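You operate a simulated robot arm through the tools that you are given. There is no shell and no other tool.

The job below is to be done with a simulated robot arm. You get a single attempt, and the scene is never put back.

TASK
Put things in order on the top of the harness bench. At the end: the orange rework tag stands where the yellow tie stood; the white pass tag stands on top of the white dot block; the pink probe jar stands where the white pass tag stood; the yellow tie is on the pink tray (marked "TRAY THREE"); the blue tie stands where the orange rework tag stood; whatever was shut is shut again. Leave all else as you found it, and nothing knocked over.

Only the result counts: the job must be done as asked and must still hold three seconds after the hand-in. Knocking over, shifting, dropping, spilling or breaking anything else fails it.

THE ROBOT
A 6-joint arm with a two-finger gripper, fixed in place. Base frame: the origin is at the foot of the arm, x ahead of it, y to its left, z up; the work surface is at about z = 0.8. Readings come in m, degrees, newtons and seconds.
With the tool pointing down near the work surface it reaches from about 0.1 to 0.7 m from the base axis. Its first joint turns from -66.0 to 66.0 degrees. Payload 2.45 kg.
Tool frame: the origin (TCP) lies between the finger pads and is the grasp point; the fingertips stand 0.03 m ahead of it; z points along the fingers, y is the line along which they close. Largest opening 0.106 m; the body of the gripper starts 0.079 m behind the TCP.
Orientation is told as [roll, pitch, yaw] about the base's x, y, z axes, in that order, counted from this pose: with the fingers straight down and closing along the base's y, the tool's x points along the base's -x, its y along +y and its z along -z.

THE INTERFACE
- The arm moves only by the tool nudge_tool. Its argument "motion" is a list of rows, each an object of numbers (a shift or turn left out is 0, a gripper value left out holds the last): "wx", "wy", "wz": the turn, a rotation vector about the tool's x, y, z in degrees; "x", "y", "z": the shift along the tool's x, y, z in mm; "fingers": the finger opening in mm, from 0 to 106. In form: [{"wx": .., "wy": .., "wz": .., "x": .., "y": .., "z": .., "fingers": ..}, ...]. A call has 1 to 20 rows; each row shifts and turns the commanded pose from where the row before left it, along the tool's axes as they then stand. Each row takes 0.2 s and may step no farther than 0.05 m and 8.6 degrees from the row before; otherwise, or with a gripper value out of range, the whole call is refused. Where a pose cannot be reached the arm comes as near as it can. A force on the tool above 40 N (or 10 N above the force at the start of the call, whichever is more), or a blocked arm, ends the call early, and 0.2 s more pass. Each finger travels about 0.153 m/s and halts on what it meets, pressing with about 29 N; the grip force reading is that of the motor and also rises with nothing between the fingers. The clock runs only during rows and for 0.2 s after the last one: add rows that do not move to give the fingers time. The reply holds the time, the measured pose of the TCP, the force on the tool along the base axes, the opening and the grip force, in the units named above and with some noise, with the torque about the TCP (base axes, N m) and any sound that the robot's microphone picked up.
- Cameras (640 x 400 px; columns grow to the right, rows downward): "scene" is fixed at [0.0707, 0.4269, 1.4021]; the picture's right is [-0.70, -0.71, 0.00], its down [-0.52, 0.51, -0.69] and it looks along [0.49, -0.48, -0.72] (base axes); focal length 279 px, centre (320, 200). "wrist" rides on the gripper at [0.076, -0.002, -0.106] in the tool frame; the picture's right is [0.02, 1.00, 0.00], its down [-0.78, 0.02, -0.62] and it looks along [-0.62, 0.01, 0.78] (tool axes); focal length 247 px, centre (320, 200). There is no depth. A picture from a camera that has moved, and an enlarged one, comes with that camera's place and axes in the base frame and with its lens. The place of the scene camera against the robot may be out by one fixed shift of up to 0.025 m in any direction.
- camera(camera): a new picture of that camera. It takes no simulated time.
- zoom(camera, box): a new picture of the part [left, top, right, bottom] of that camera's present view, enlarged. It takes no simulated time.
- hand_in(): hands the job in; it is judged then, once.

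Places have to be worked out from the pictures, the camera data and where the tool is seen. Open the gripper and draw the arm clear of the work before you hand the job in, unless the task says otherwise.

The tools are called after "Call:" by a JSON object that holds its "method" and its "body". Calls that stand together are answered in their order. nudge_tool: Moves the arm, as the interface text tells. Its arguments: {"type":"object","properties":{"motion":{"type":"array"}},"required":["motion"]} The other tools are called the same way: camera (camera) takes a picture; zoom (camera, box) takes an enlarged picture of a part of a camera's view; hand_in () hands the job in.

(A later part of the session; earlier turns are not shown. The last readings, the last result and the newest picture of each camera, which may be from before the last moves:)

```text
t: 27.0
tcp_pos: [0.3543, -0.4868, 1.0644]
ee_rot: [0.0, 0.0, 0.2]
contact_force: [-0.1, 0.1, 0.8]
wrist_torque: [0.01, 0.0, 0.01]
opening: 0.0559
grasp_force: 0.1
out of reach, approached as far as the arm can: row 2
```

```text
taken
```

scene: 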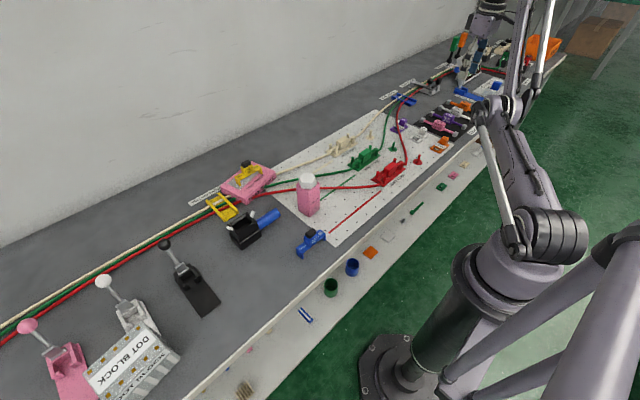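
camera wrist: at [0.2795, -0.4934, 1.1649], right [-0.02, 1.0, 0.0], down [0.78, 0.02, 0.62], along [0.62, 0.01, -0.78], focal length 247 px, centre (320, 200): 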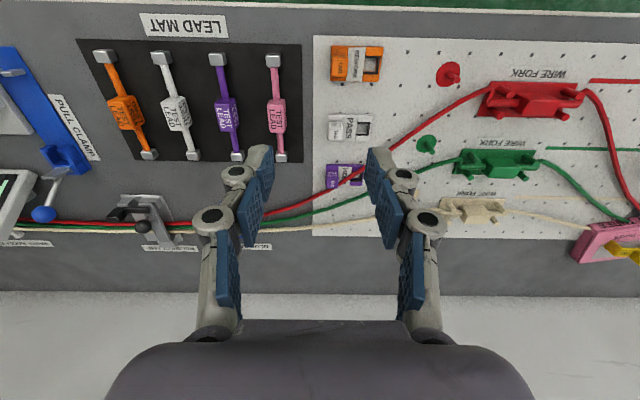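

Still on the wrong branch. I'll try stretching in a different direction (upward) and then come back down/in.

Call:
{"method": "nudge_tool", "body": {"motion": [{"z": -45}, {"z": -45}, {"z": -45}, {"z": 40}, {"x": 20, "y": 27}, {}]}}

Call:
{"method": "camera", "body": {"camera": "scene"}}

```text
t: 28.4
tcp_pos: [0.3264, -0.4501, 1.1187]
ee_rot: [0.0, 0.0, 0.1]
contact_force: [0.0, 0.0, 0.4]
wrist_torque: [0.02, 0.03, 0.0]
opening: 0.0562
grasp_force: 0.0
out of reach, approached as far as the arm can: row 2, 3
```

```text
taken
```

scene: 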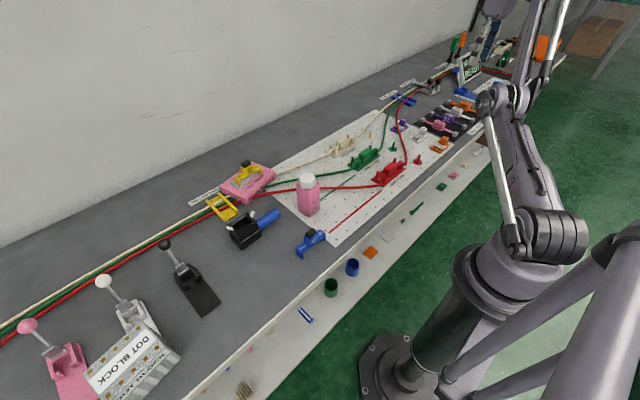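

Still wrong side but moving freely. I'll try pushing straight along the shoulder–wrist line beyond reach, then straight back in.

Call:
{"method": "nudge_tool", "body": {"motion": [{"x": -19, "y": -26, "z": -36.5}, {"x": -19, "y": -26, "z": -36.5}, {"x": 19, "y": 26, "z": 36.5}, {"x": 12, "y": 16, "z": 22}, {}]}}

Call:
{"method": "zoom", "body": {"camera": "scene", "box": [440, 0, 640, 270]}}

```text
t: 29.6
tcp_pos: [0.3216, -0.4403, 1.1026]
ee_rot: [0.1, 0.0, 0.1]
contact_force: [-0.2, -0.6, 0.0]
wrist_torque: [-0.01, 0.01, 0.02]
opening: 0.0561
grasp_force: 0.0
out of reach, approached as far as the arm can: row 2, 4
```

```text
1.48 times, centred on (540, 135) of scene
camera zoom: at [0.0707, 0.4269, 1.4021], right [-0.7, -0.71, 0.0], down [-0.52, 0.51, -0.69], along [0.49, -0.48, -0.72], focal length 414 px, centre (-6, 296)
```

zoom: 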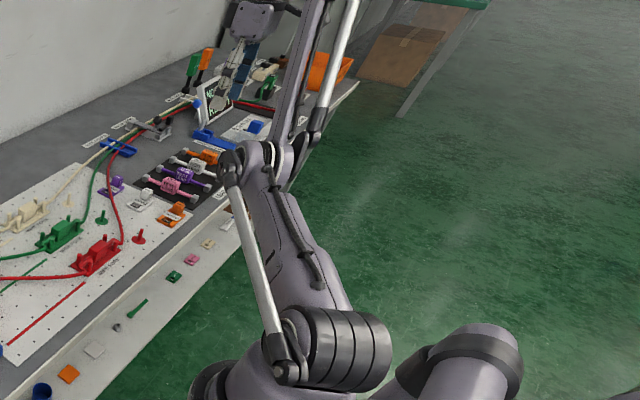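

The arm is in an elbow-low posture near a shoulder limit. I'll recreate the flip in reverse: go to r≈0.64, z≈1.03, then step up 45 mm across the stretch boundary and come back in.

Call:
{"method": "nudge_tool", "body": {"motion": [{"x": -28, "y": -38}, {"x": -26, "y": -35, "z": 20}, {"z": 45}, {"z": 6}, {}, {"z": -45}, {"x": 17.7, "y": 24.2}, {"x": 23.6, "y": 32.3}, {}]}}

Call:
{"method": "zoom", "body": {"camera": "scene", "box": [440, 0, 640, 270]}}

```text
t: 31.6
tcp_pos: [0.337, -0.4627, 1.0863]
ee_rot: [0.0, 0.0, 0.2]
contact_force: [-0.3, -0.1, 1.0]
wrist_torque: [0.04, 0.01, 0.03]
opening: 0.0559
grasp_force: 0.0
out of reach, approached as far as the arm can: row 8
```

```text
1.48 times, centred on (540, 135) of scene
camera zoom: at [0.0707, 0.4269, 1.4021], right [-0.7, -0.71, 0.0], down [-0.52, 0.51, -0.69], along [0.49, -0.48, -0.72], focal length 414 px, centre (-6, 296)
```

zoom: 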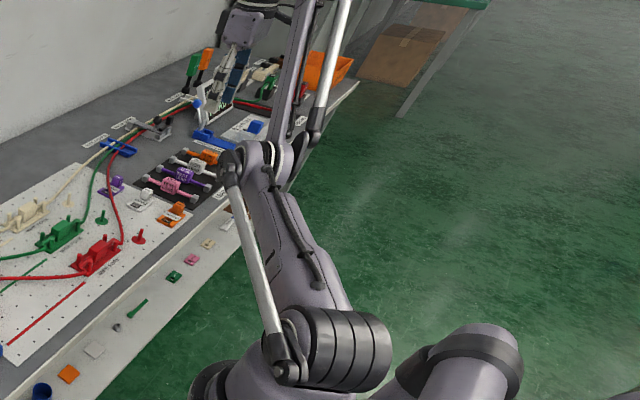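

Not flipped yet. Trying several strong out-of-reach steps in a row along the stretch direction, then returning.

Call:
{"method": "nudge_tool", "body": {"motion": [{"x": -24.9, "y": -34.1, "z": -24.8}, {"x": -24.9, "y": -34.1, "z": -24.8}, {"x": -24.9, "y": -34.1, "z": -24.8}, {"x": -24.9, "y": -34.1, "z": -24.8}, {}, {"x": 12, "y": 17, "z": 12}, {"x": 24.9, "y": 34.1, "z": 24.8}, {"x": 24.9, "y": 34.1, "z": 24.8}, {}]}}

Call:
{"method": "zoom", "body": {"camera": "scene", "box": [440, 0, 640, 270]}}

```text
t: 33.6
tcp_pos: [0.3231, -0.4399, 1.1026]
ee_rot: [0.1, 0.0, 0.0]
contact_force: [0.8, 0.1, 0.3]
wrist_torque: [0.0, -0.02, 0.01]
opening: 0.0559
grasp_force: 0.2
out of reach, approached as far as the arm can: row 2, 3, 4, 7, 8
```

```text
1.48 times, centred on (540, 135) of scene
camera zoom: at [0.0707, 0.4269, 1.4021], right [-0.7, -0.71, 0.0], down [-0.52, 0.51, -0.69], along [0.49, -0.48, -0.72], focal length 414 px, centre (-6, 296)
```

zoom: 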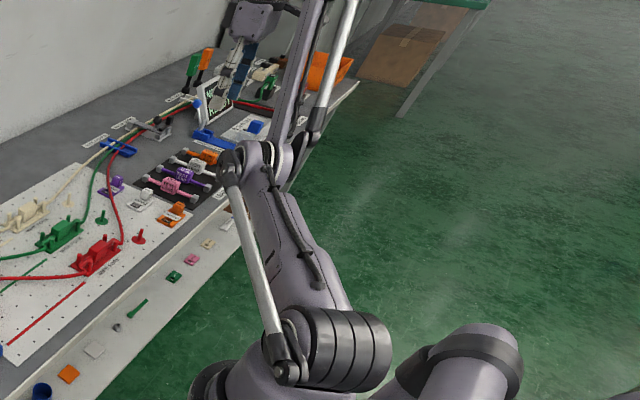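

Still the wrong branch. I'll approach the stretch boundary and cross it in ~1 mm steps, which is where the first flip occurred, then fold back in.

Call:
{"method": "nudge_tool", "body": {"motion": [{"x": -24.9, "y": -34.1, "z": -24.8}, {"x": -24.9, "y": -34.1, "z": -24.8}, {"x": -24.9, "y": -34.1, "z": -24.8}, {"x": 1.5, "y": 2.1, "z": 1.5}, {"x": -0.5, "y": -0.7, "z": -0.5}, {"x": -0.5, "y": -0.7, "z": -0.5}, {"x": -0.5, "y": -0.7, "z": -0.5}, {"x": -0.5, "y": -0.7, "z": -0.5}, {"x": -0.5, "y": -0.7, "z": -0.5}, {}, {"x": 12, "y": 17, "z": 12}, {"x": 24.9, "y": 34.1, "z": 24.8}, {"x": 24.9, "y": 34.1, "z": 24.8}, {}]}}

Call:
{"method": "zoom", "body": {"camera": "scene", "box": [440, 0, 640, 270]}}

```text
t: 36.6
tcp_pos: [0.3203, -0.4407, 1.1022]
ee_rot: [0.0, 0.0, 0.2]
contact_force: [-0.2, -0.9, -0.1]
wrist_torque: [0.0, -0.03, 0.01]
opening: 0.0563
grasp_force: 0.2
out of reach, approached as far as the arm can: row 2, 3, 13
```

```text
1.48 times, centred on (540, 135) of scene
camera zoom: at [0.0707, 0.4269, 1.4021], right [-0.7, -0.71, 0.0], down [-0.52, 0.51, -0.69], along [0.49, -0.48, -0.72], focal length 414 px, centre (-6, 296)
```

zoom: 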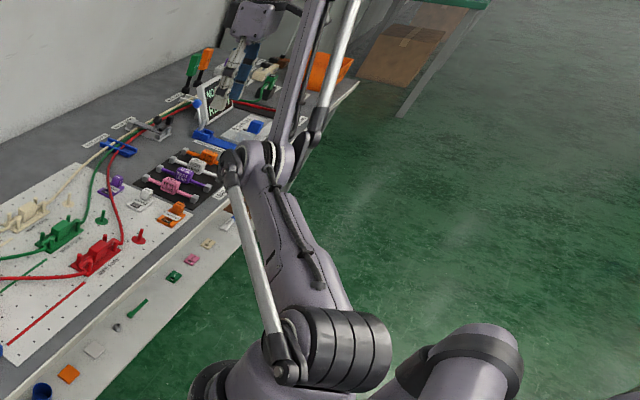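

I think I understand: upward steps at full stretch rotate the forearm up and flipped the elbow; so at full stretch I should step downward to flip it back. Stretch out first, then two 45 mm down steps.

Call:
{"method": "nudge_tool", "body": {"motion": [{"x": -24.9, "y": -34.1, "z": -24.8}, {"x": -24.9, "y": -34.1, "z": -24.8}, {"x": -24.9, "y": -34.1, "z": -24.8}, {}, {"z": 45}, {"z": 45}, {}]}}

Call:
{"method": "zoom", "body": {"camera": "scene", "box": [440, 0, 640, 270]}}

```text
t: 38.2
tcp_pos: [0.3605, -0.4944, 1.053]
ee_rot: [0.1, 0.2, 0.1]
contact_force: [0.1, 0.2, 0.5]
wrist_torque: [0.01, 0.02, -0.01]
opening: 0.0559
grasp_force: 0.1
out of reach, approached as far as the arm can: row 2, 3, 6
```

```text
1.48 times, centred on (540, 135) of scene
camera zoom: at [0.0707, 0.4269, 1.4021], right [-0.7, -0.71, 0.0], down [-0.52, 0.51, -0.69], along [0.49, -0.48, -0.72], focal length 414 px, centre (-6, 296)
```

zoom: 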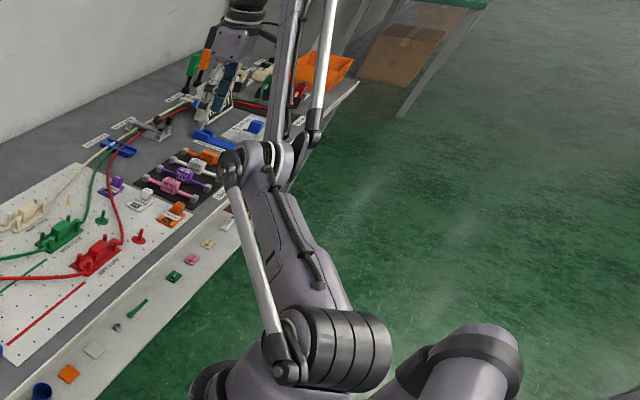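

Still elbow-low. Next try: climb along the boundary, then descend while always pushing outward so the arm stays fully stretched during downward steps.

Call:
{"method": "nudge_tool", "body": {"motion": [{"z": -40, "x": -11.8, "y": -16.2}, {"z": -40, "x": -11.8, "y": -16.2}, {"z": -40, "x": -11.8, "y": -16.2}, {"z": -40, "x": -11.8, "y": -16.2}, {}, {"z": 38, "x": -16, "y": -22}, {"z": 38, "x": -16, "y": -22}, {"z": 38, "x": -16, "y": -22}, {"z": 38, "x": -16, "y": -22}, {}]}}

Call:
{"method": "zoom", "body": {"camera": "scene", "box": [440, 0, 640, 270]}}

```text
t: 40.4
tcp_pos: [0.4026, -0.5512, 0.9616]
ee_rot: [-0.1, 0.0, 0.1]
contact_force: [-0.7, 0.1, 0.1]
wrist_torque: [-0.02, -0.02, 0.02]
opening: 0.0559
grasp_force: 0.0
out of reach, approached as far as the arm can: row 2, 3, 4, 6, 7, 8, 9
```

```text
1.48 times, centred on (540, 135) of scene
camera zoom: at [0.0707, 0.4269, 1.4021], right [-0.7, -0.71, 0.0], down [-0.52, 0.51, -0.69], along [0.49, -0.48, -0.72], focal length 414 px, centre (-6, 296)
```

zoom: 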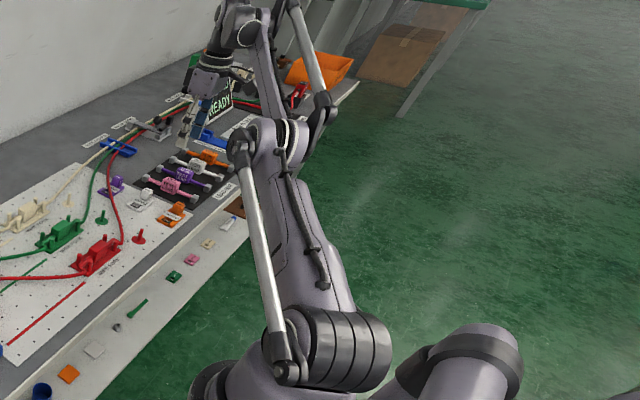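

Now at r≈0.68, z≈0.96, fully stretched. Step down 30 mm and inward to see which way it folds.

Call:
{"method": "nudge_tool", "body": {"motion": [{"z": 30}, {"x": 20, "y": 27}, {}]}}

Call:
{"method": "zoom", "body": {"camera": "scene", "box": [440, 0, 640, 270]}}

```text
t: 41.2
tcp_pos: [0.4023, -0.5521, 0.94]
ee_rot: [0.1, 0.0, 0.1]
contact_force: [1.2, 0.0, 0.3]
wrist_torque: [0.03, -0.04, 0.01]
opening: 0.0558
grasp_force: 0.1
out of reach, approached as far as the arm can: row 1, 2
```

```text
1.48 times, centred on (540, 135) of scene
camera zoom: at [0.0707, 0.4269, 1.4021], right [-0.7, -0.71, 0.0], down [-0.52, 0.51, -0.69], along [0.49, -0.48, -0.72], focal length 414 px, centre (-6, 296)
```

zoom: 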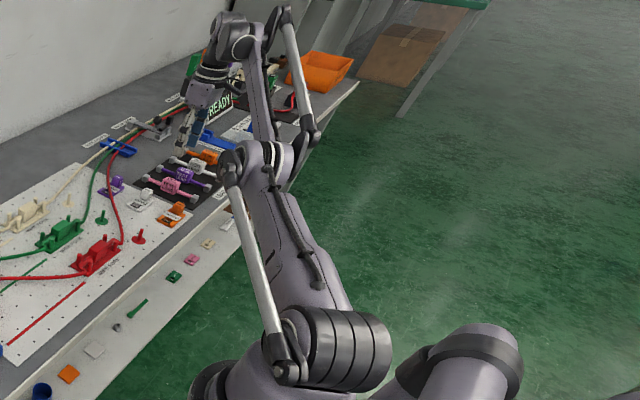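

Fitting the limits: the shoulder is at its forward stop (upper arm ≈14° up) and the arm is only ~4° from straight, so pushing a bit further down here should carry the elbow through to the normal side. Fingertips stay above 0.87.

Call:
{"method": "nudge_tool", "body": {"motion": [{"x": -4.7, "y": -6.5, "z": 20}, {"z": 20}, {}]}}

Call:
{"method": "zoom", "body": {"camera": "scene", "box": [440, 0, 640, 270]}}

```text
t: 42.0
tcp_pos: [0.4061, -0.5609, 0.8999]
ee_rot: [0.2, 0.2, 0.1]
contact_force: [0.7, -0.1, -1.0]
wrist_torque: [-0.01, -0.03, 0.01]
opening: 0.0557
grasp_force: 0.1
```

```text
1.48 times, centred on (540, 135) of scene
camera zoom: at [0.0707, 0.4269, 1.4021], right [-0.7, -0.71, 0.0], down [-0.52, 0.51, -0.69], along [0.49, -0.48, -0.72], focal length 414 px, centre (-6, 296)
```

zoom: 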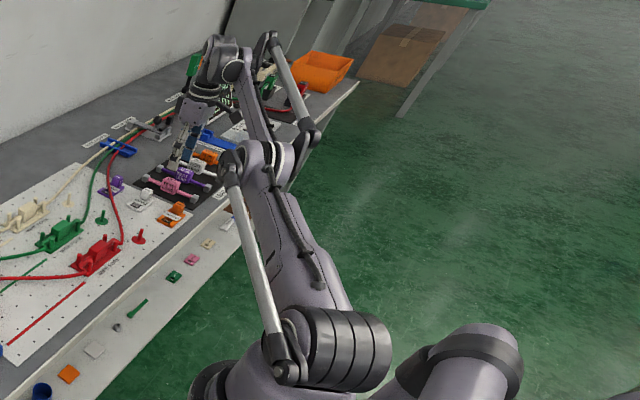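

No limit flagged this time: the elbow should be past straight. Now pulling inward at this height.

Call:
{"method": "nudge_tool", "body": {"motion": [{"x": 12, "y": 16}, {"x": 18, "y": 25}, {"x": 18, "y": 25, "z": -10}, {}]}}

Call:
{"method": "zoom", "body": {"camera": "scene", "box": [440, 0, 640, 270]}}

Call:
{"method": "camera", "body": {"camera": "wrist"}}

```text
t: 43.0
tcp_pos: [0.3574, -0.4934, 0.9089]
ee_rot: [0.0, 0.0, 0.1]
contact_force: [-0.3, -0.3, -0.2]
wrist_torque: [0.02, 0.01, 0.02]
opening: 0.0561
grasp_force: 0.0
out of reach, approached as far as the arm can: row 1
```

```text
1.48 times, centred on (540, 135) of scene
camera zoom: at [0.0707, 0.427, 1.4021], right [-0.7, -0.71, 0.0], down [-0.52, 0.51, -0.69], along [0.49, -0.48, -0.72], focal length 414 px, centre (-6, 296)
```

zoom: 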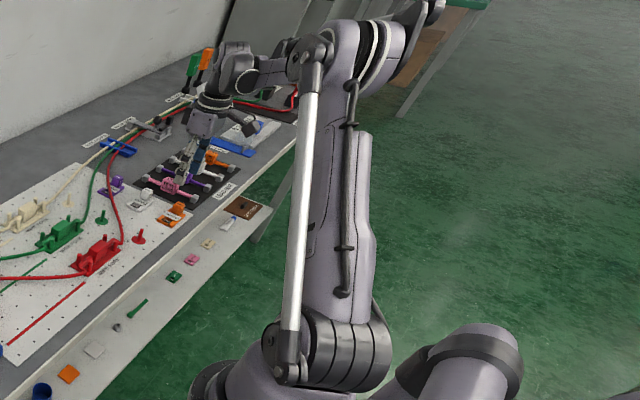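

```text
taken
camera wrist: at [0.2801, -0.4965, 1.0157], right [-0.02, 1.0, 0.0], down [0.78, 0.02, 0.62], along [0.62, 0.01, -0.78], focal length 247 px, centre (320, 200)
```

wrist: 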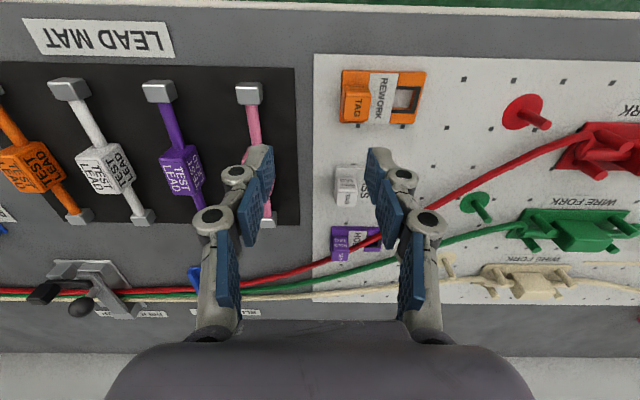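

The elbow is back to normal. From now on I keep sqrt(r²+(z−0.747)²) below ~0.70. Moving up a bit and over the orange knob.

Call:
{"method": "nudge_tool", "body": {"motion": [{"z": -40}, {"x": 18.4, "y": 25.4}, {}, {}]}}

Call:
{"method": "zoom", "body": {"camera": "wrist", "box": [240, 40, 400, 140]}}

```text
t: 44.0
tcp_pos: [0.3405, -0.4687, 0.9492]
ee_rot: [0.0, 0.0, 0.1]
contact_force: [0.6, 0.3, -0.7]
wrist_torque: [-0.03, -0.01, 0.01]
opening: 0.0559
grasp_force: 0.1
```

```text
4.00 times, centred on (320, 90) of wrist
camera zoom: at [0.2633, -0.4704, 1.0555], right [-0.02, 1.0, 0.0], down [0.78, 0.02, 0.62], along [0.62, 0.01, -0.78], focal length 988 px, centre (320, 640)
```

zoom: 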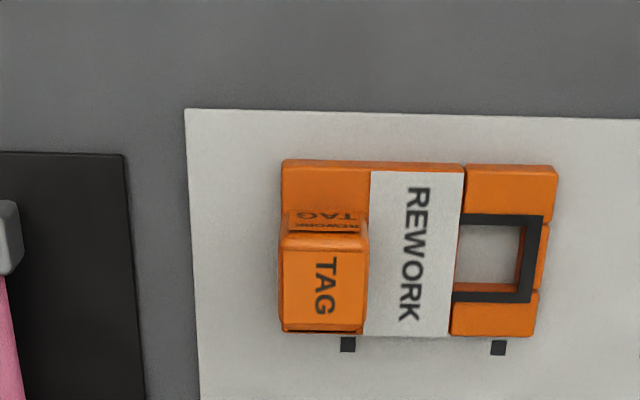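

Aligned on the knob (centre ≈(0.339, −0.469)). Narrowing the opening to 45 mm and descending to TCP z≈0.846.

Call:
{"method": "nudge_tool", "body": {"motion": [{"z": 40, "x": 1, "fingers": 46}, {"z": 35}, {"z": 18}, {"z": 10}, {}]}}

Call:
{"method": "zoom", "body": {"camera": "wrist", "box": [220, 100, 420, 225]}}

```text
t: 45.2
tcp_pos: [0.3365, -0.4679, 0.8466]
ee_rot: [0.0, 0.0, 0.1]
contact_force: [-0.4, -0.7, 0.2]
wrist_torque: [0.01, 0.0, 0.02]
opening: 0.046
grasp_force: 0.0
```

```text
3.20 times, centred on (320, 162) of wrist
camera zoom: at [0.2603, -0.4699, 0.9522], right [-0.02, 1.0, 0.0], down [0.78, 0.02, 0.62], along [0.62, 0.01, -0.78], focal length 790 px, centre (320, 320)
```

zoom: 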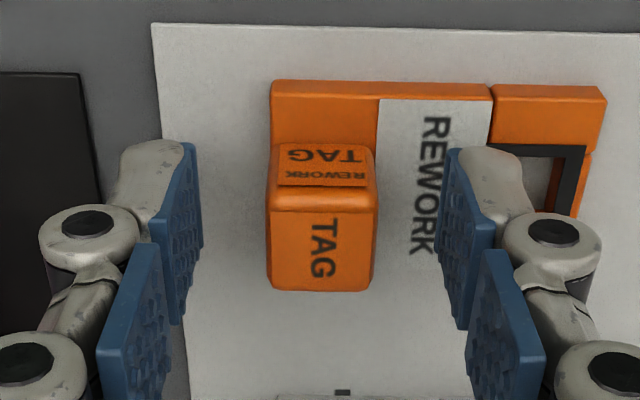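

Fingers straddle the knob properly. Closing.

Call:
{"method": "nudge_tool", "body": {"motion": [{"fingers": 10}, {}, {}, {}]}}

Call:
{"method": "zoom", "body": {"camera": "wrist", "box": [220, 100, 420, 225]}}

```text
t: 46.2
tcp_pos: [0.3375, -0.467, 0.8465]
ee_rot: [0.0, 0.0, 0.2]
contact_force: [0.0, -0.2, -0.5]
wrist_torque: [0.02, 0.0, -0.02]
opening: 0.0189
grasp_force: 29.8
```

```text
3.20 times, centred on (320, 162) of wrist
camera zoom: at [0.2603, -0.4699, 0.9525], right [-0.02, 1.0, 0.0], down [0.78, 0.02, 0.62], along [0.62, 0.01, -0.78], focal length 790 px, centre (320, 320)
```

zoom: 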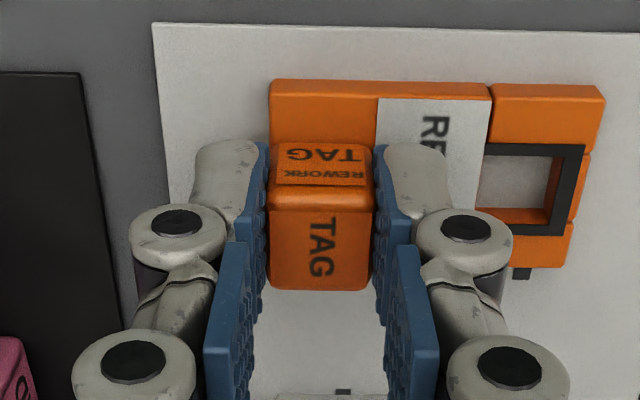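

Held. Lifting gently and checking that the tag stays level.

Call:
{"method": "nudge_tool", "body": {"motion": [{"z": -8}, {"z": -20}, {"z": -40}, {"z": -45}, {}]}}

Call:
{"method": "camera", "body": {"camera": "wrist"}}

```text
t: 47.4
tcp_pos: [0.3392, -0.4684, 0.9602]
ee_rot: [0.1, 0.0, 0.1]
contact_force: [0.3, -0.6, -0.9]
wrist_torque: [-0.01, 0.05, 0.02]
opening: 0.0191
grasp_force: 29.3
```

```text
taken
camera wrist: at [0.2622, -0.4696, 1.0664], right [-0.02, 1.0, 0.0], down [0.78, 0.02, 0.62], along [0.62, 0.01, -0.78], focal length 247 px, centre (320, 200)
```

wrist: 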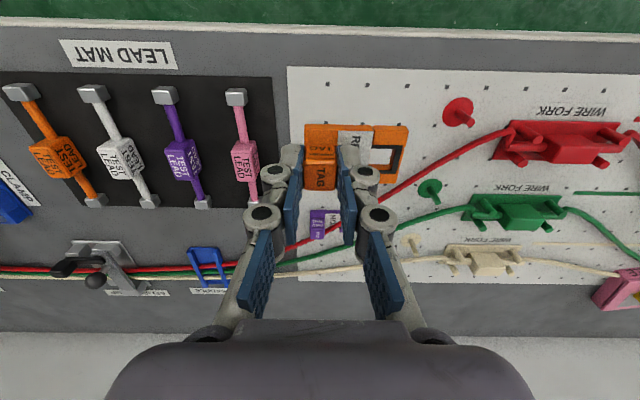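

Tag is level. Travelling at z≈0.98 to above the yellow tie's old spot (TCP target 0.355, 0.278).

Call:
{"method": "nudge_tool", "body": {"motion": [{"z": -20}, {"x": -1, "y": 46.6}, {"x": -1, "y": 46.6}, {"x": -1, "y": 46.6}, {"x": -1, "y": 46.6}, {"x": -1, "y": 46.6}, {"x": -1, "y": 46.6}, {"x": -1, "y": 46.6}, {"x": -1, "y": 46.6}, {"x": -1, "y": 46.6}, {"x": -1, "y": 46.6}, {"x": -1, "y": 46.6}, {"x": -1, "y": 46.6}, {"x": -1, "y": 46.6}, {"x": -1, "y": 46.6}, {"x": -1, "y": 46.6}, {"x": -1, "y": 46.6}, {}, {}]}}

Call:
{"method": "camera", "body": {"camera": "wrist"}}

```text
t: 51.4
tcp_pos: [0.3537, 0.2779, 0.9774]
ee_rot: [0.1, 0.1, 0.0]
contact_force: [-0.5, -0.1, -0.1]
wrist_torque: [0.01, 0.04, -0.05]
opening: 0.0192
grasp_force: 28.6
```

```text
taken
camera wrist: at [0.2766, 0.276, 1.083], right [-0.02, 1.0, 0.0], down [0.78, 0.02, 0.62], along [0.62, 0.01, -0.78], focal length 247 px, centre (320, 200)
```

wrist: 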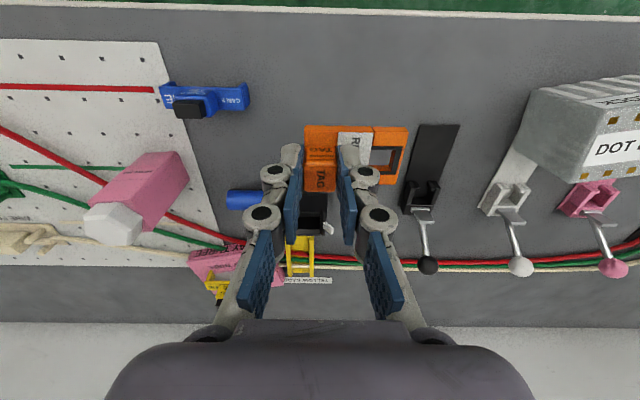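

Over the spot. Descending to just above contact.

Call:
{"method": "nudge_tool", "body": {"motion": [{"z": 40, "x": -1}, {"z": 40}, {"z": 30}, {"z": 14}, {}]}}

```text
t: 52.6
tcp_pos: [0.3562, 0.2763, 0.8536]
ee_rot: [0.0, -0.1, 0.0]
contact_force: [-0.3, 0.6, 0.0]
wrist_torque: [-0.03, 0.02, 0.0]
opening: 0.019
grasp_force: 29.6
```

No contact yet at 0.8536. Continuing down in small steps.

Call:
{"method": "nudge_tool", "body": {"motion": [{"z": 2, "y": 1}, {"z": 2}, {"z": 1}, {}]}}

```text
t: 53.6
tcp_pos: [0.3568, 0.2774, 0.8504]
ee_rot: [-0.1, 0.0, 0.1]
contact_force: [0.7, 0.2, -0.2]
wrist_torque: [-0.01, 0.0, -0.01]
opening: 0.0189
grasp_force: 29.2
```

Call:
{"method": "nudge_tool", "body": {"motion": [{"z": 1}, {"z": 1}, {"z": 1}, {}]}}

```text
t: 54.6
tcp_pos: [0.3559, 0.2784, 0.848]
ee_rot: [0.0, 0.0, 0.1]
contact_force: [0.2, 0.6, 0.4]
wrist_torque: [0.02, 0.02, 0.0]
opening: 0.019
grasp_force: 28.3
```

Still no contact at z≈0.848 (expected around 0.845). Stepping further in 1 mm rows.

Call:
{"method": "nudge_tool", "body": {"motion": [{"z": 1}, {"z": 1}, {}]}}

```text
t: 55.4
tcp_pos: [0.3555, 0.2788, 0.8454]
ee_rot: [0.0, -0.1, 0.1]
contact_force: [1.5, 0.7, 14.6]
wrist_torque: [0.12, -0.12, -0.03]
opening: 0.0192
grasp_force: 29.3
```

Contact made (14.6 N). Easing up 1 mm and opening.

Call:
{"method": "nudge_tool", "body": {"motion": [{"z": -1}, {}, {"fingers": 26}, {"fingers": 36}, {"fingers": 46}, {}]}}

Call:
{"method": "zoom", "body": {"camera": "wrist", "box": [220, 100, 420, 225]}}

```text
t: 56.8
tcp_pos: [0.3535, 0.2792, 0.8471]
ee_rot: [0.2, 0.0, 0.1]
contact_force: [0.5, 0.3, -0.1]
wrist_torque: [0.03, 0.01, -0.01]
opening: 0.046
grasp_force: 0.0
```

```text
3.20 times, centred on (320, 162) of wrist
camera zoom: at [0.278, 0.2758, 0.9527], right [-0.02, 1.0, 0.0], down [0.78, 0.02, 0.62], along [0.62, 0.01, -0.78], focal length 790 px, centre (320, 320)
```

zoom: 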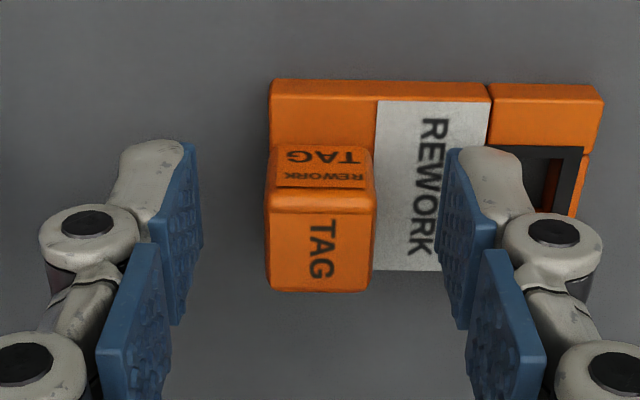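

Orange tag placed and released. Lifting and moving to hover over the blue tie.

Call:
{"method": "nudge_tool", "body": {"motion": [{"z": -10}, {"z": -45}, {"z": -45}, {"x": -0.5, "y": -40, "fingers": 60}, {"y": -40}, {"y": -40}, {}, {}]}}

Call:
{"method": "camera", "body": {"camera": "wrist"}}

Call:
{"method": "zoom", "body": {"camera": "wrist", "box": [240, 60, 400, 160]}}

Call:
{"method": "zoom", "body": {"camera": "wrist", "box": [380, 60, 540, 160]}}

```text
t: 58.6
tcp_pos: [0.3534, 0.1589, 0.9464]
ee_rot: [0.0, 0.0, 0.1]
contact_force: [-0.7, -1.1, -1.0]
wrist_torque: [-0.01, 0.02, 0.01]
opening: 0.0599
grasp_force: 0.2
```

```text
taken
camera wrist: at [0.2769, 0.1559, 1.052], right [-0.02, 1.0, 0.0], down [0.78, 0.02, 0.62], along [0.62, 0.01, -0.78], focal length 247 px, centre (320, 200)
```

wrist: 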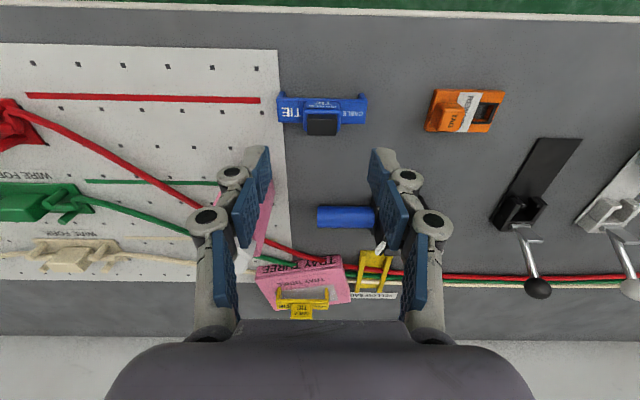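

```text
4.00 times, centred on (320, 110) of wrist
camera zoom: at [0.2769, 0.1559, 1.052], right [-0.02, 1.0, 0.0], down [0.78, 0.02, 0.62], along [0.62, 0.01, -0.78], focal length 988 px, centre (320, 560)
```

zoom: 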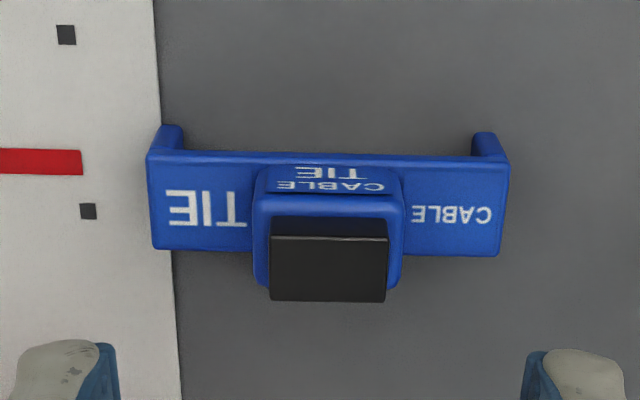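

```text
4.00 times, centred on (460, 110) of wrist
camera zoom: at [0.2769, 0.1559, 1.052], right [-0.02, 1.0, 0.0], down [0.78, 0.02, 0.62], along [0.62, 0.01, -0.78], focal length 988 px, centre (-240, 560)
```

zoom: 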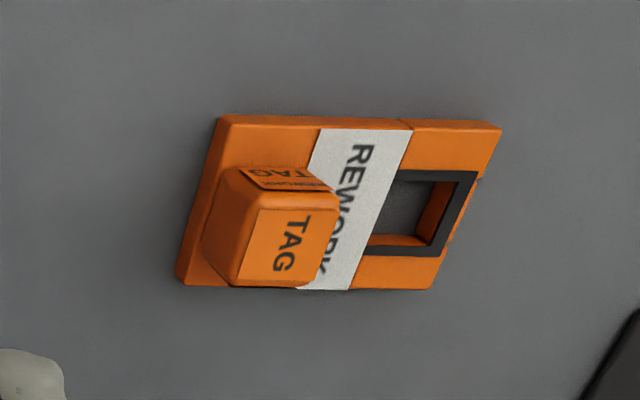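

Orange tag sits at centre ≈ (0.357, 0.297) — right on the yellow tie's old spot. Blue tie centre ≈ (0.356, 0.158); descending on it.

Call:
{"method": "nudge_tool", "body": {"motion": [{"x": -2, "z": 40}, {"z": 30}, {"z": 14}, {"z": 5}, {}]}}

Call:
{"method": "zoom", "body": {"camera": "wrist", "box": [220, 110, 420, 235]}}

```text
t: 59.8
tcp_pos: [0.3581, 0.1573, 0.8565]
ee_rot: [0.1, 0.0, 0.1]
contact_force: [-0.4, 0.0, 0.1]
wrist_torque: [0.0, 0.0, -0.01]
opening: 0.06
grasp_force: 0.1
```

```text
3.20 times, centred on (320, 172) of wrist
camera zoom: at [0.2814, 0.1557, 0.9625], right [-0.02, 1.0, 0.0], down [0.78, 0.02, 0.62], along [0.62, 0.01, -0.78], focal length 790 px, centre (320, 288)
```

zoom: 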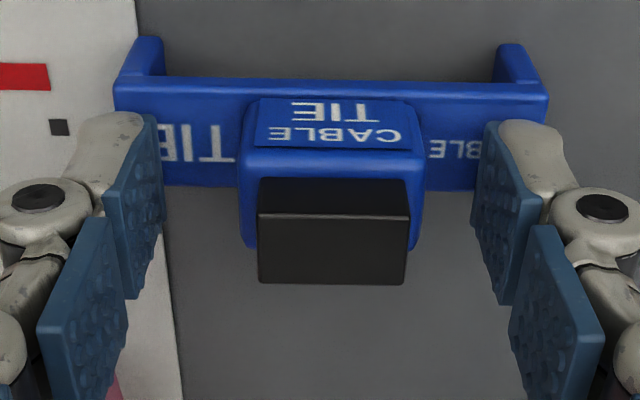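

The tie is ~3 mm nearer and ~2 mm to +y of centre; correcting and closing.

Call:
{"method": "nudge_tool", "body": {"motion": [{"x": 3, "y": 2}, {}, {"fingers": 20}, {}, {}, {}]}}

Call:
{"method": "zoom", "body": {"camera": "wrist", "box": [220, 110, 420, 235]}}

```text
t: 61.2
tcp_pos: [0.3544, 0.1604, 0.8566]
ee_rot: [0.0, 0.1, 0.1]
contact_force: [-0.8, 0.6, 8.4]
wrist_torque: [0.02, 0.07, 0.01]
opening: 0.0304
grasp_force: 29.5
```

```text
3.20 times, centred on (320, 172) of wrist
camera zoom: at [0.2782, 0.1575, 0.963], right [-0.02, 1.0, 0.0], down [0.78, 0.02, 0.62], along [0.62, 0.01, -0.78], focal length 790 px, centre (320, 288)
```

zoom: 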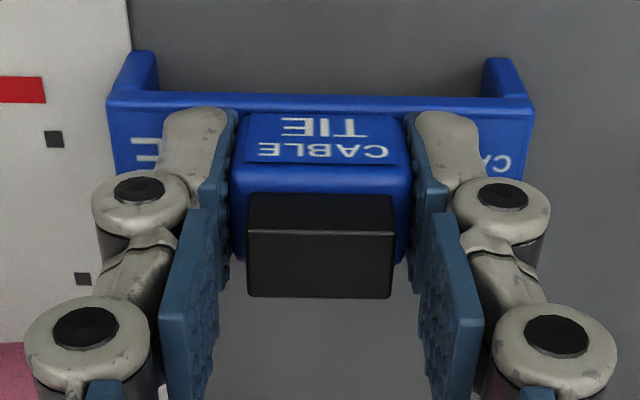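

Blue tie held. Lifting and travelling to above the orange tag's old spot (0.338, −0.447).

Call:
{"method": "nudge_tool", "body": {"motion": [{"z": -10}, {"z": -25}, {"z": -45}, {"z": -43}, {"x": 1.17, "y": -43.4}, {"x": 1.17, "y": -43.4}, {"x": 1.17, "y": -43.4}, {"x": 1.17, "y": -43.4}, {"x": 1.17, "y": -43.4}, {"x": 1.17, "y": -43.4}, {"x": 1.17, "y": -43.4}, {"x": 1.17, "y": -43.4}, {"x": 1.17, "y": -43.4}, {"x": 1.17, "y": -43.4}, {"x": 1.17, "y": -43.4}, {"x": 1.17, "y": -43.4}, {"x": 1.17, "y": -43.4}, {"x": 1.17, "y": -43.4}, {}, {}]}}

Call:
{"method": "camera", "body": {"camera": "wrist"}}

```text
t: 65.4
tcp_pos: [0.3382, -0.4492, 0.9793]
ee_rot: [0.0, 0.0, 0.1]
contact_force: [0.6, 0.0, -1.0]
wrist_torque: [0.0, 0.0, -0.01]
opening: 0.0308
grasp_force: 29.0
```

```text
taken
camera wrist: at [0.2615, -0.451, 1.085], right [-0.02, 1.0, 0.0], down [0.78, 0.02, 0.62], along [0.62, 0.01, -0.78], focal length 247 px, centre (320, 200)
```

wrist: 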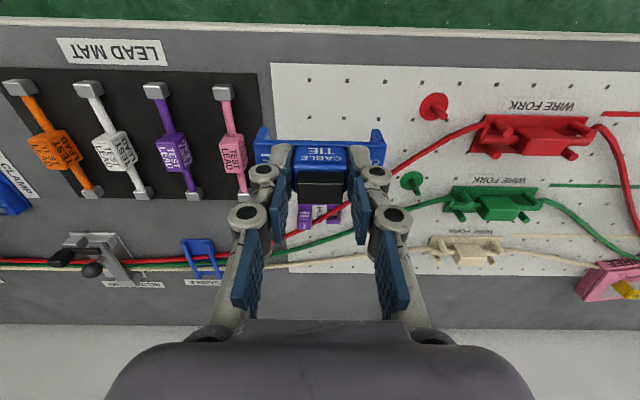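

On target; small +y correction and descend to just above the board.

Call:
{"method": "nudge_tool", "body": {"motion": [{"y": 1.5, "z": 40}, {"z": 40}, {"z": 25}, {"z": 8}, {}]}}

```text
t: 66.6
tcp_pos: [0.3387, -0.4451, 0.8658]
ee_rot: [0.1, 0.0, 0.1]
contact_force: [-0.3, 0.2, -1.2]
wrist_torque: [0.01, 0.01, -0.03]
opening: 0.0306
grasp_force: 29.3
```

Call:
{"method": "nudge_tool", "body": {"motion": [{"y": -0.7, "z": 1.5}, {"z": 1.5}, {"z": 1.5}, {}]}}

Call:
{"method": "camera", "body": {"camera": "wrist"}}

```text
t: 67.6
tcp_pos: [0.3382, -0.447, 0.8631]
ee_rot: [0.0, 0.1, 0.0]
contact_force: [0.1, -0.6, -0.2]
wrist_torque: [0.02, 0.0, 0.01]
opening: 0.0302
grasp_force: 28.3
```

```text
taken
camera wrist: at [0.2615, -0.4495, 0.9685], right [-0.02, 1.0, 0.0], down [0.78, 0.02, 0.62], along [0.62, 0.01, -0.78], focal length 247 px, centre (320, 200)
```

wrist: 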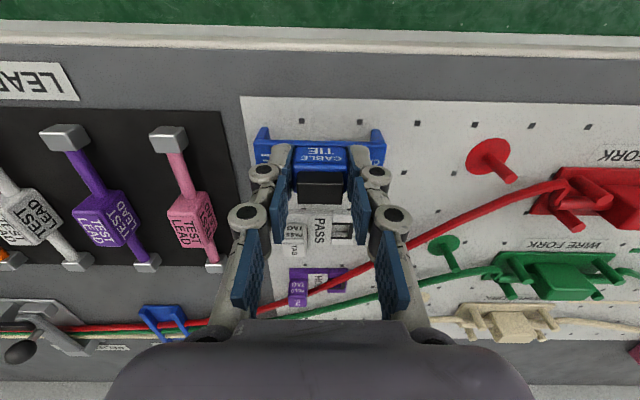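

No contact yet at 0.863; continuing in 1 mm steps.

Call:
{"method": "nudge_tool", "body": {"motion": [{"z": 1}, {"z": 1}, {"z": 1}, {}]}}

```text
t: 68.6
tcp_pos: [0.3379, -0.4475, 0.8593]
ee_rot: [0.1, 0.0, 0.1]
contact_force: [0.1, 0.8, 0.4]
wrist_torque: [0.01, -0.01, 0.01]
opening: 0.0306
grasp_force: 29.3
```

Call:
{"method": "nudge_tool", "body": {"motion": [{"z": 1}, {"z": 0.7}, {}]}}

```text
t: 69.4
tcp_pos: [0.3377, -0.4467, 0.8586]
ee_rot: [-0.1, 0.0, 0.1]
contact_force: [-0.4, 0.2, 0.2]
wrist_torque: [0.0, 0.01, 0.06]
opening: 0.0305
grasp_force: 29.3
```

Call:
{"method": "nudge_tool", "body": {"motion": [{"z": 0.8}, {"z": 0.7}, {}]}}

```text
t: 70.2
tcp_pos: [0.3381, -0.4462, 0.8572]
ee_rot: [-0.1, 0.0, -0.1]
contact_force: [0.1, -3.1, 13.4]
wrist_torque: [-0.02, 0.0, -0.01]
opening: 0.0307
grasp_force: 29.0
```

Contact. Easing and releasing.

Call:
{"method": "nudge_tool", "body": {"motion": [{"z": -0.8}, {}, {"fingers": 38}, {"fingers": 48}, {"fingers": 58}, {}]}}

Call:
{"method": "zoom", "body": {"camera": "wrist", "box": [220, 110, 420, 235]}}

```text
t: 71.6
tcp_pos: [0.3387, -0.4479, 0.8561]
ee_rot: [0.0, 0.0, 0.1]
contact_force: [0.4, 0.5, 0.0]
wrist_torque: [0.0, 0.01, 0.01]
opening: 0.0582
grasp_force: 0.1
```

```text
3.20 times, centred on (320, 172) of wrist
camera zoom: at [0.2616, -0.4491, 0.9631], right [-0.02, 1.0, 0.0], down [0.78, 0.02, 0.62], along [0.62, 0.01, -0.78], focal length 790 px, centre (320, 288)
```

zoom: 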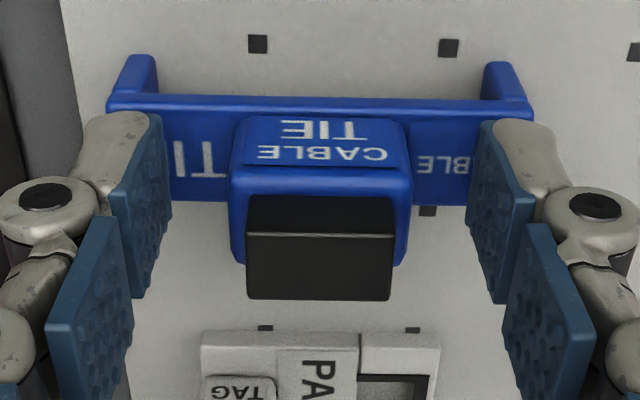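

Blue tie placed. Lifting straight up, then hovering over the white pass tag's knob (0.423, −0.468).

Call:
{"method": "nudge_tool", "body": {"motion": [{"z": -10}, {"z": -45}, {"z": -38}, {"x": -42, "y": -10, "fingers": 46}, {"x": -42, "y": -10}, {}, {}]}}

Call:
{"method": "camera", "body": {"camera": "wrist"}}

Call:
{"method": "zoom", "body": {"camera": "wrist", "box": [240, 50, 400, 150]}}

```text
t: 73.2
tcp_pos: [0.4227, -0.4644, 0.9484]
ee_rot: [-0.1, 0.0, 0.1]
contact_force: [0.5, -0.5, -0.4]
wrist_torque: [0.01, 0.03, 0.0]
opening: 0.0459
grasp_force: 0.1
```

```text
taken
camera wrist: at [0.3461, -0.4679, 1.0551], right [-0.02, 1.0, 0.0], down [0.78, 0.02, 0.62], along [0.62, 0.01, -0.78], focal length 247 px, centre (320, 200)
```

wrist: 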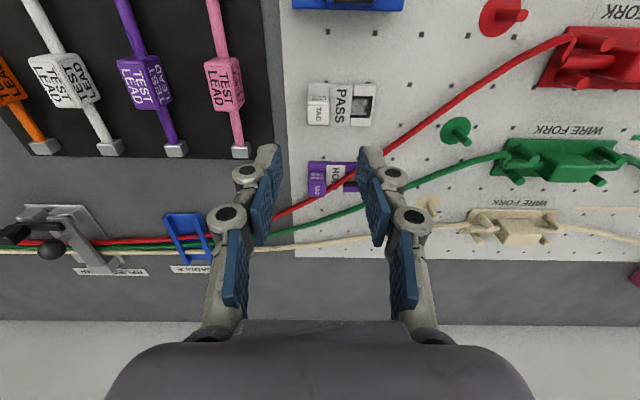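

```text
4.00 times, centred on (320, 100) of wrist
camera zoom: at [0.3461, -0.4679, 1.0551], right [-0.02, 1.0, 0.0], down [0.78, 0.02, 0.62], along [0.62, 0.01, -0.78], focal length 988 px, centre (320, 600)
```

zoom: 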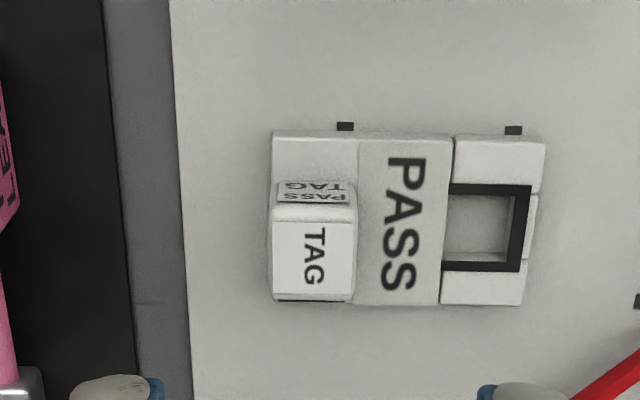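

White knob centre ≈ (0.424, −0.4686). Correcting by −2.5 mm in y and descending.

Call:
{"method": "nudge_tool", "body": {"motion": [{"x": -0.8, "y": -2.5, "z": 40}, {"z": 35}, {"z": 18}, {"z": 9}, {}]}}

Call:
{"method": "zoom", "body": {"camera": "wrist", "box": [220, 100, 420, 225]}}

```text
t: 74.4
tcp_pos: [0.4247, -0.4706, 0.8479]
ee_rot: [0.0, 0.1, 0.1]
contact_force: [0.9, 0.4, -0.1]
wrist_torque: [-0.02, -0.02, 0.04]
opening: 0.046
grasp_force: 0.1
```

```text
3.20 times, centred on (320, 162) of wrist
camera zoom: at [0.3468, -0.4726, 0.9545], right [-0.02, 1.0, 0.0], down [0.78, 0.02, 0.62], along [0.62, 0.01, -0.78], focal length 790 px, centre (320, 320)
```

zoom: 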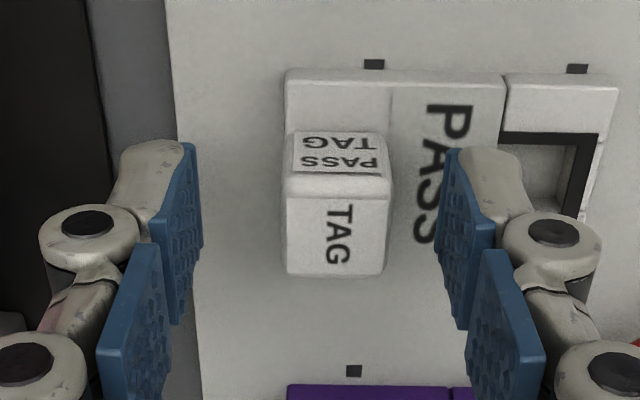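

Knob is ~2.5 mm to +y and ~2 mm nearer than centre; correcting, lowering 1 mm, then closing.

Call:
{"method": "nudge_tool", "body": {"motion": [{"x": 2, "y": 2.5, "z": 1}, {}, {"fingers": 10}, {}, {}, {}]}}

Call:
{"method": "zoom", "body": {"camera": "wrist", "box": [220, 100, 420, 225]}}

```text
t: 75.8
tcp_pos: [0.4213, -0.4675, 0.8475]
ee_rot: [0.0, 0.0, 0.0]
contact_force: [0.6, 1.1, 1.8]
wrist_torque: [0.06, -0.02, -0.02]
opening: 0.019
grasp_force: 28.9
```

```text
3.20 times, centred on (320, 162) of wrist
camera zoom: at [0.3449, -0.4699, 0.9539], right [-0.02, 1.0, 0.0], down [0.78, 0.02, 0.62], along [0.62, 0.01, -0.78], focal length 790 px, centre (320, 320)
```

zoom: 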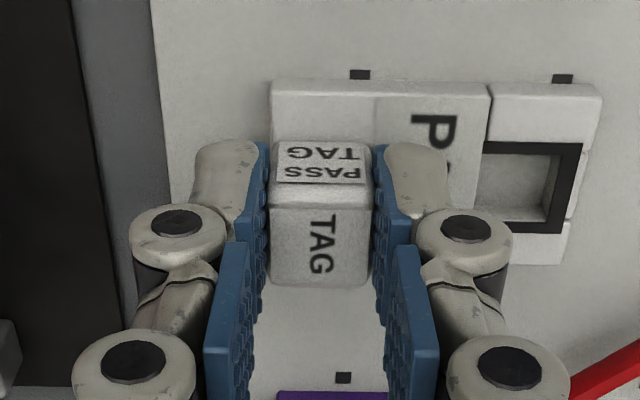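

White tag held. Lift and travel toward the dot block, stopping at a viewing spot around (0.33, 0.44, 0.99).

Call:
{"method": "nudge_tool", "body": {"motion": [{"z": -8}, {"z": -20}, {"z": -40}, {"z": -40}, {"x": 25, "y": 38}, {"x": 25, "y": 38, "z": -15}, {"x": 25, "y": 38, "z": -15}, {"x": 5, "y": 45}, {"x": 5, "y": 45}, {"y": 47}, {"y": 47}, {"y": 47}, {"y": 47}, {"y": 47}, {"y": 47}, {"y": 47}, {"y": 47}, {"y": 47}, {}, {}]}}

Call:
{"method": "camera", "body": {"camera": "wrist"}}

```text
t: 80.0
tcp_pos: [0.3336, 0.1596, 0.9886]
ee_rot: [0.0, 0.0, 0.0]
contact_force: [0.4, -0.2, -0.5]
wrist_torque: [-0.01, 0.0, 0.04]
opening: 0.0188
grasp_force: 28.8
```

```text
taken
camera wrist: at [0.2557, 0.1563, 1.0941], right [-0.02, 1.0, 0.0], down [0.78, 0.02, 0.62], along [0.62, 0.01, -0.78], focal length 247 px, centre (320, 200)
```

wrist: 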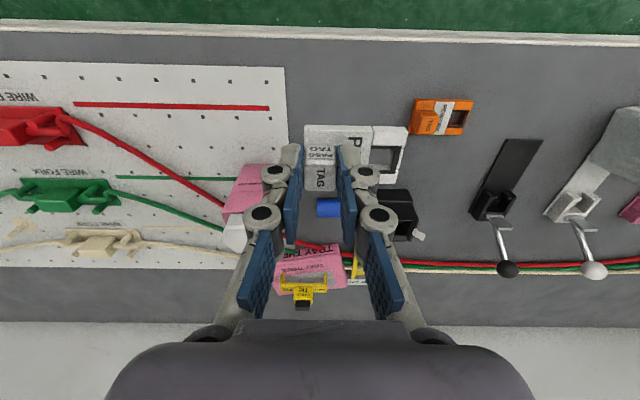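

Tag held level. Continuing +y to about 0.44 to view the block.

Call:
{"method": "nudge_tool", "body": {"motion": [{"y": 46, "x": 2}, {"y": 46, "x": 2}, {"y": 46, "x": 2}, {"y": 46, "x": 2}, {"y": 46, "x": 2}, {"y": 46, "x": 2}, {}, {}]}}

Call:
{"method": "camera", "body": {"camera": "wrist"}}

Call:
{"method": "zoom", "body": {"camera": "wrist", "box": [360, 30, 600, 180]}}

Call:
{"method": "camera", "body": {"camera": "scene"}}

```text
t: 81.8
tcp_pos: [0.3234, 0.4348, 0.9867]
ee_rot: [0.0, 0.0, 0.1]
contact_force: [0.0, -0.2, -0.4]
wrist_torque: [-0.02, 0.0, 0.0]
opening: 0.0193
grasp_force: 28.2
```

```text
taken
camera wrist: at [0.246, 0.4325, 1.0923], right [-0.02, 1.0, 0.0], down [0.78, 0.02, 0.62], along [0.62, 0.01, -0.78], focal length 247 px, centre (320, 200)
```

wrist: 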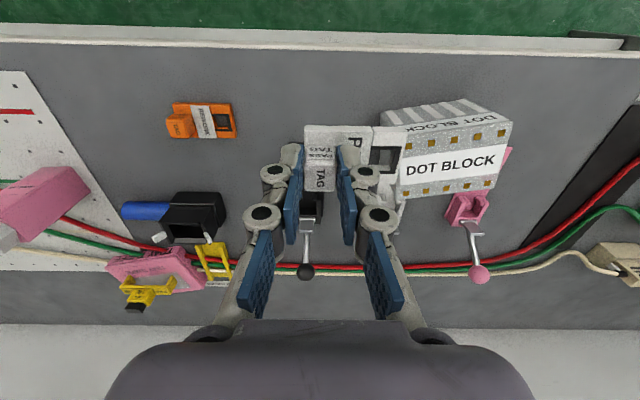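

```text
2.67 times, centred on (480, 105) of wrist
camera zoom: at [0.246, 0.4325, 1.0923], right [-0.02, 1.0, 0.0], down [0.78, 0.02, 0.62], along [0.62, 0.01, -0.78], focal length 659 px, centre (-107, 453)
```

zoom: 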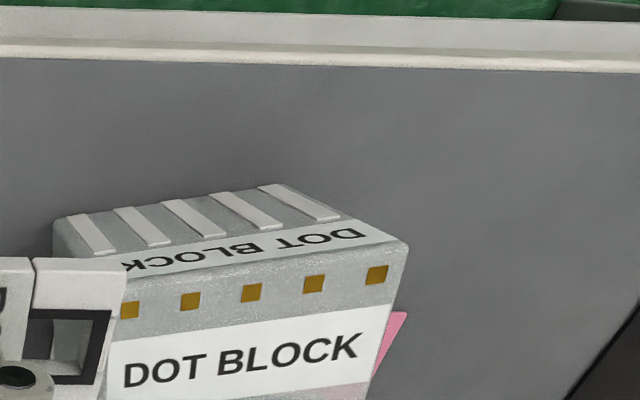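

```text
taken
```

scene: 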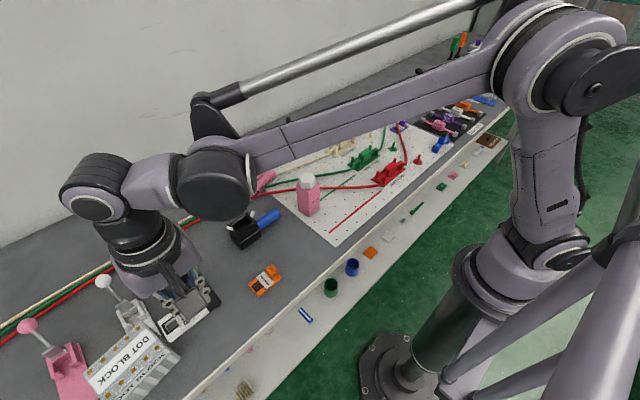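

The dot block top is at z≈0.878 with centre ≈ (0.37, 0.565), so the TCP should go to about (0.366, 0.545), placing at z≈0.924. Lowering to 0.957 first (stretch limit) and moving over it.

Call:
{"method": "nudge_tool", "body": {"motion": [{"z": 30}, {"x": -14, "y": 36.7}, {"x": -14, "y": 36.7}, {"x": -14, "y": 36.7}, {}, {}]}}

Call:
{"method": "camera", "body": {"camera": "wrist"}}

Call:
{"method": "camera", "body": {"camera": "scene"}}

Call:
{"method": "zoom", "body": {"camera": "scene", "box": [40, 280, 240, 400]}}

```text
t: 83.2
tcp_pos: [0.3679, 0.5446, 0.9562]
ee_rot: [0.1, 0.0, 0.1]
contact_force: [0.7, -0.8, 0.0]
wrist_torque: [-0.01, -0.03, 0.0]
opening: 0.0191
grasp_force: 29.6
```

```text
taken
camera wrist: at [0.2901, 0.543, 1.0618], right [-0.02, 1.0, 0.0], down [0.78, 0.02, 0.62], along [0.62, 0.01, -0.78], focal length 247 px, centre (320, 200)
```

wrist: 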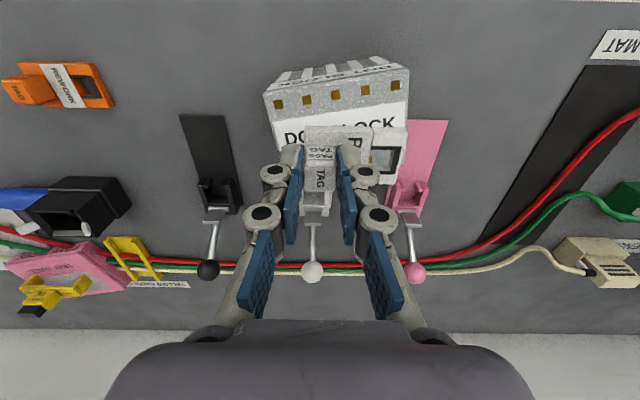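

```text
taken
```

scene: 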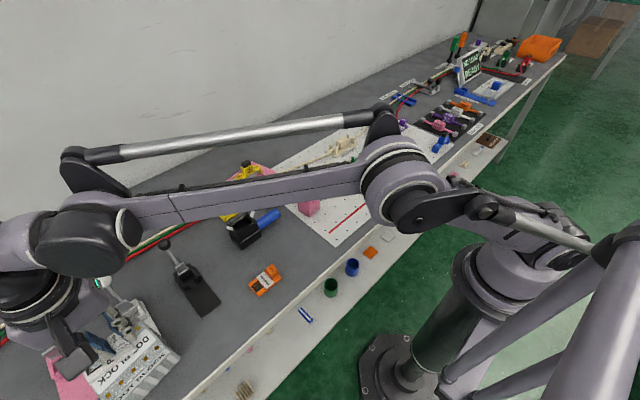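

```text
3.20 times, centred on (140, 340) of scene
camera zoom: at [0.0707, 0.427, 1.4021], right [-0.7, -0.71, 0.0], down [-0.52, 0.51, -0.69], along [0.49, -0.48, -0.72], focal length 894 px, centre (896, -248)
```

zoom: 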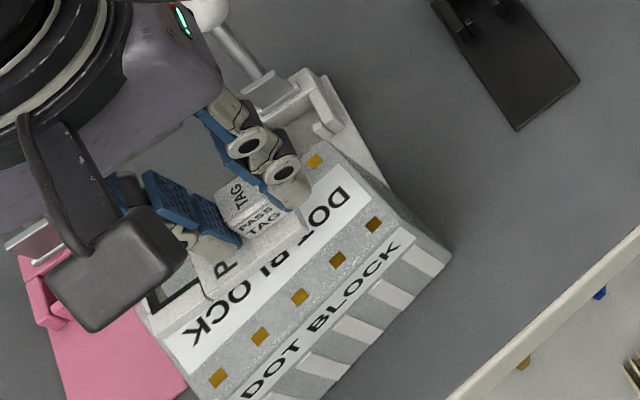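

Checking the block's far edge relative to the held tag.

Call:
{"method": "zoom", "body": {"camera": "wrist", "box": [240, 40, 440, 165]}}

Call:
{"method": "zoom", "body": {"camera": "wrist", "box": [220, 90, 440, 227]}}

```text
3.20 times, centred on (340, 102) of wrist
camera zoom: at [0.2901, 0.543, 1.0618], right [-0.02, 1.0, 0.0], down [0.78, 0.02, 0.62], along [0.62, 0.01, -0.78], focal length 790 px, centre (256, 512)
```

zoom: 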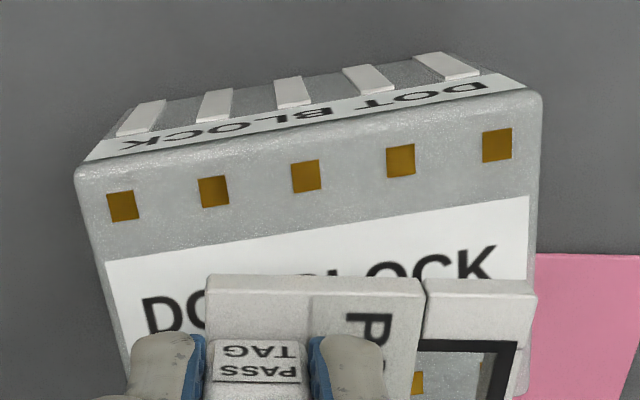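

```text
2.91 times, centred on (330, 158) of wrist
camera zoom: at [0.2901, 0.543, 1.0618], right [-0.02, 1.0, 0.0], down [0.78, 0.02, 0.62], along [0.62, 0.01, -0.78], focal length 718 px, centre (291, 321)
```

zoom: 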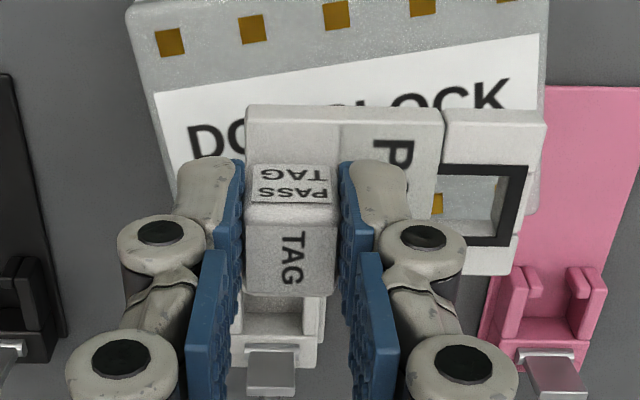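

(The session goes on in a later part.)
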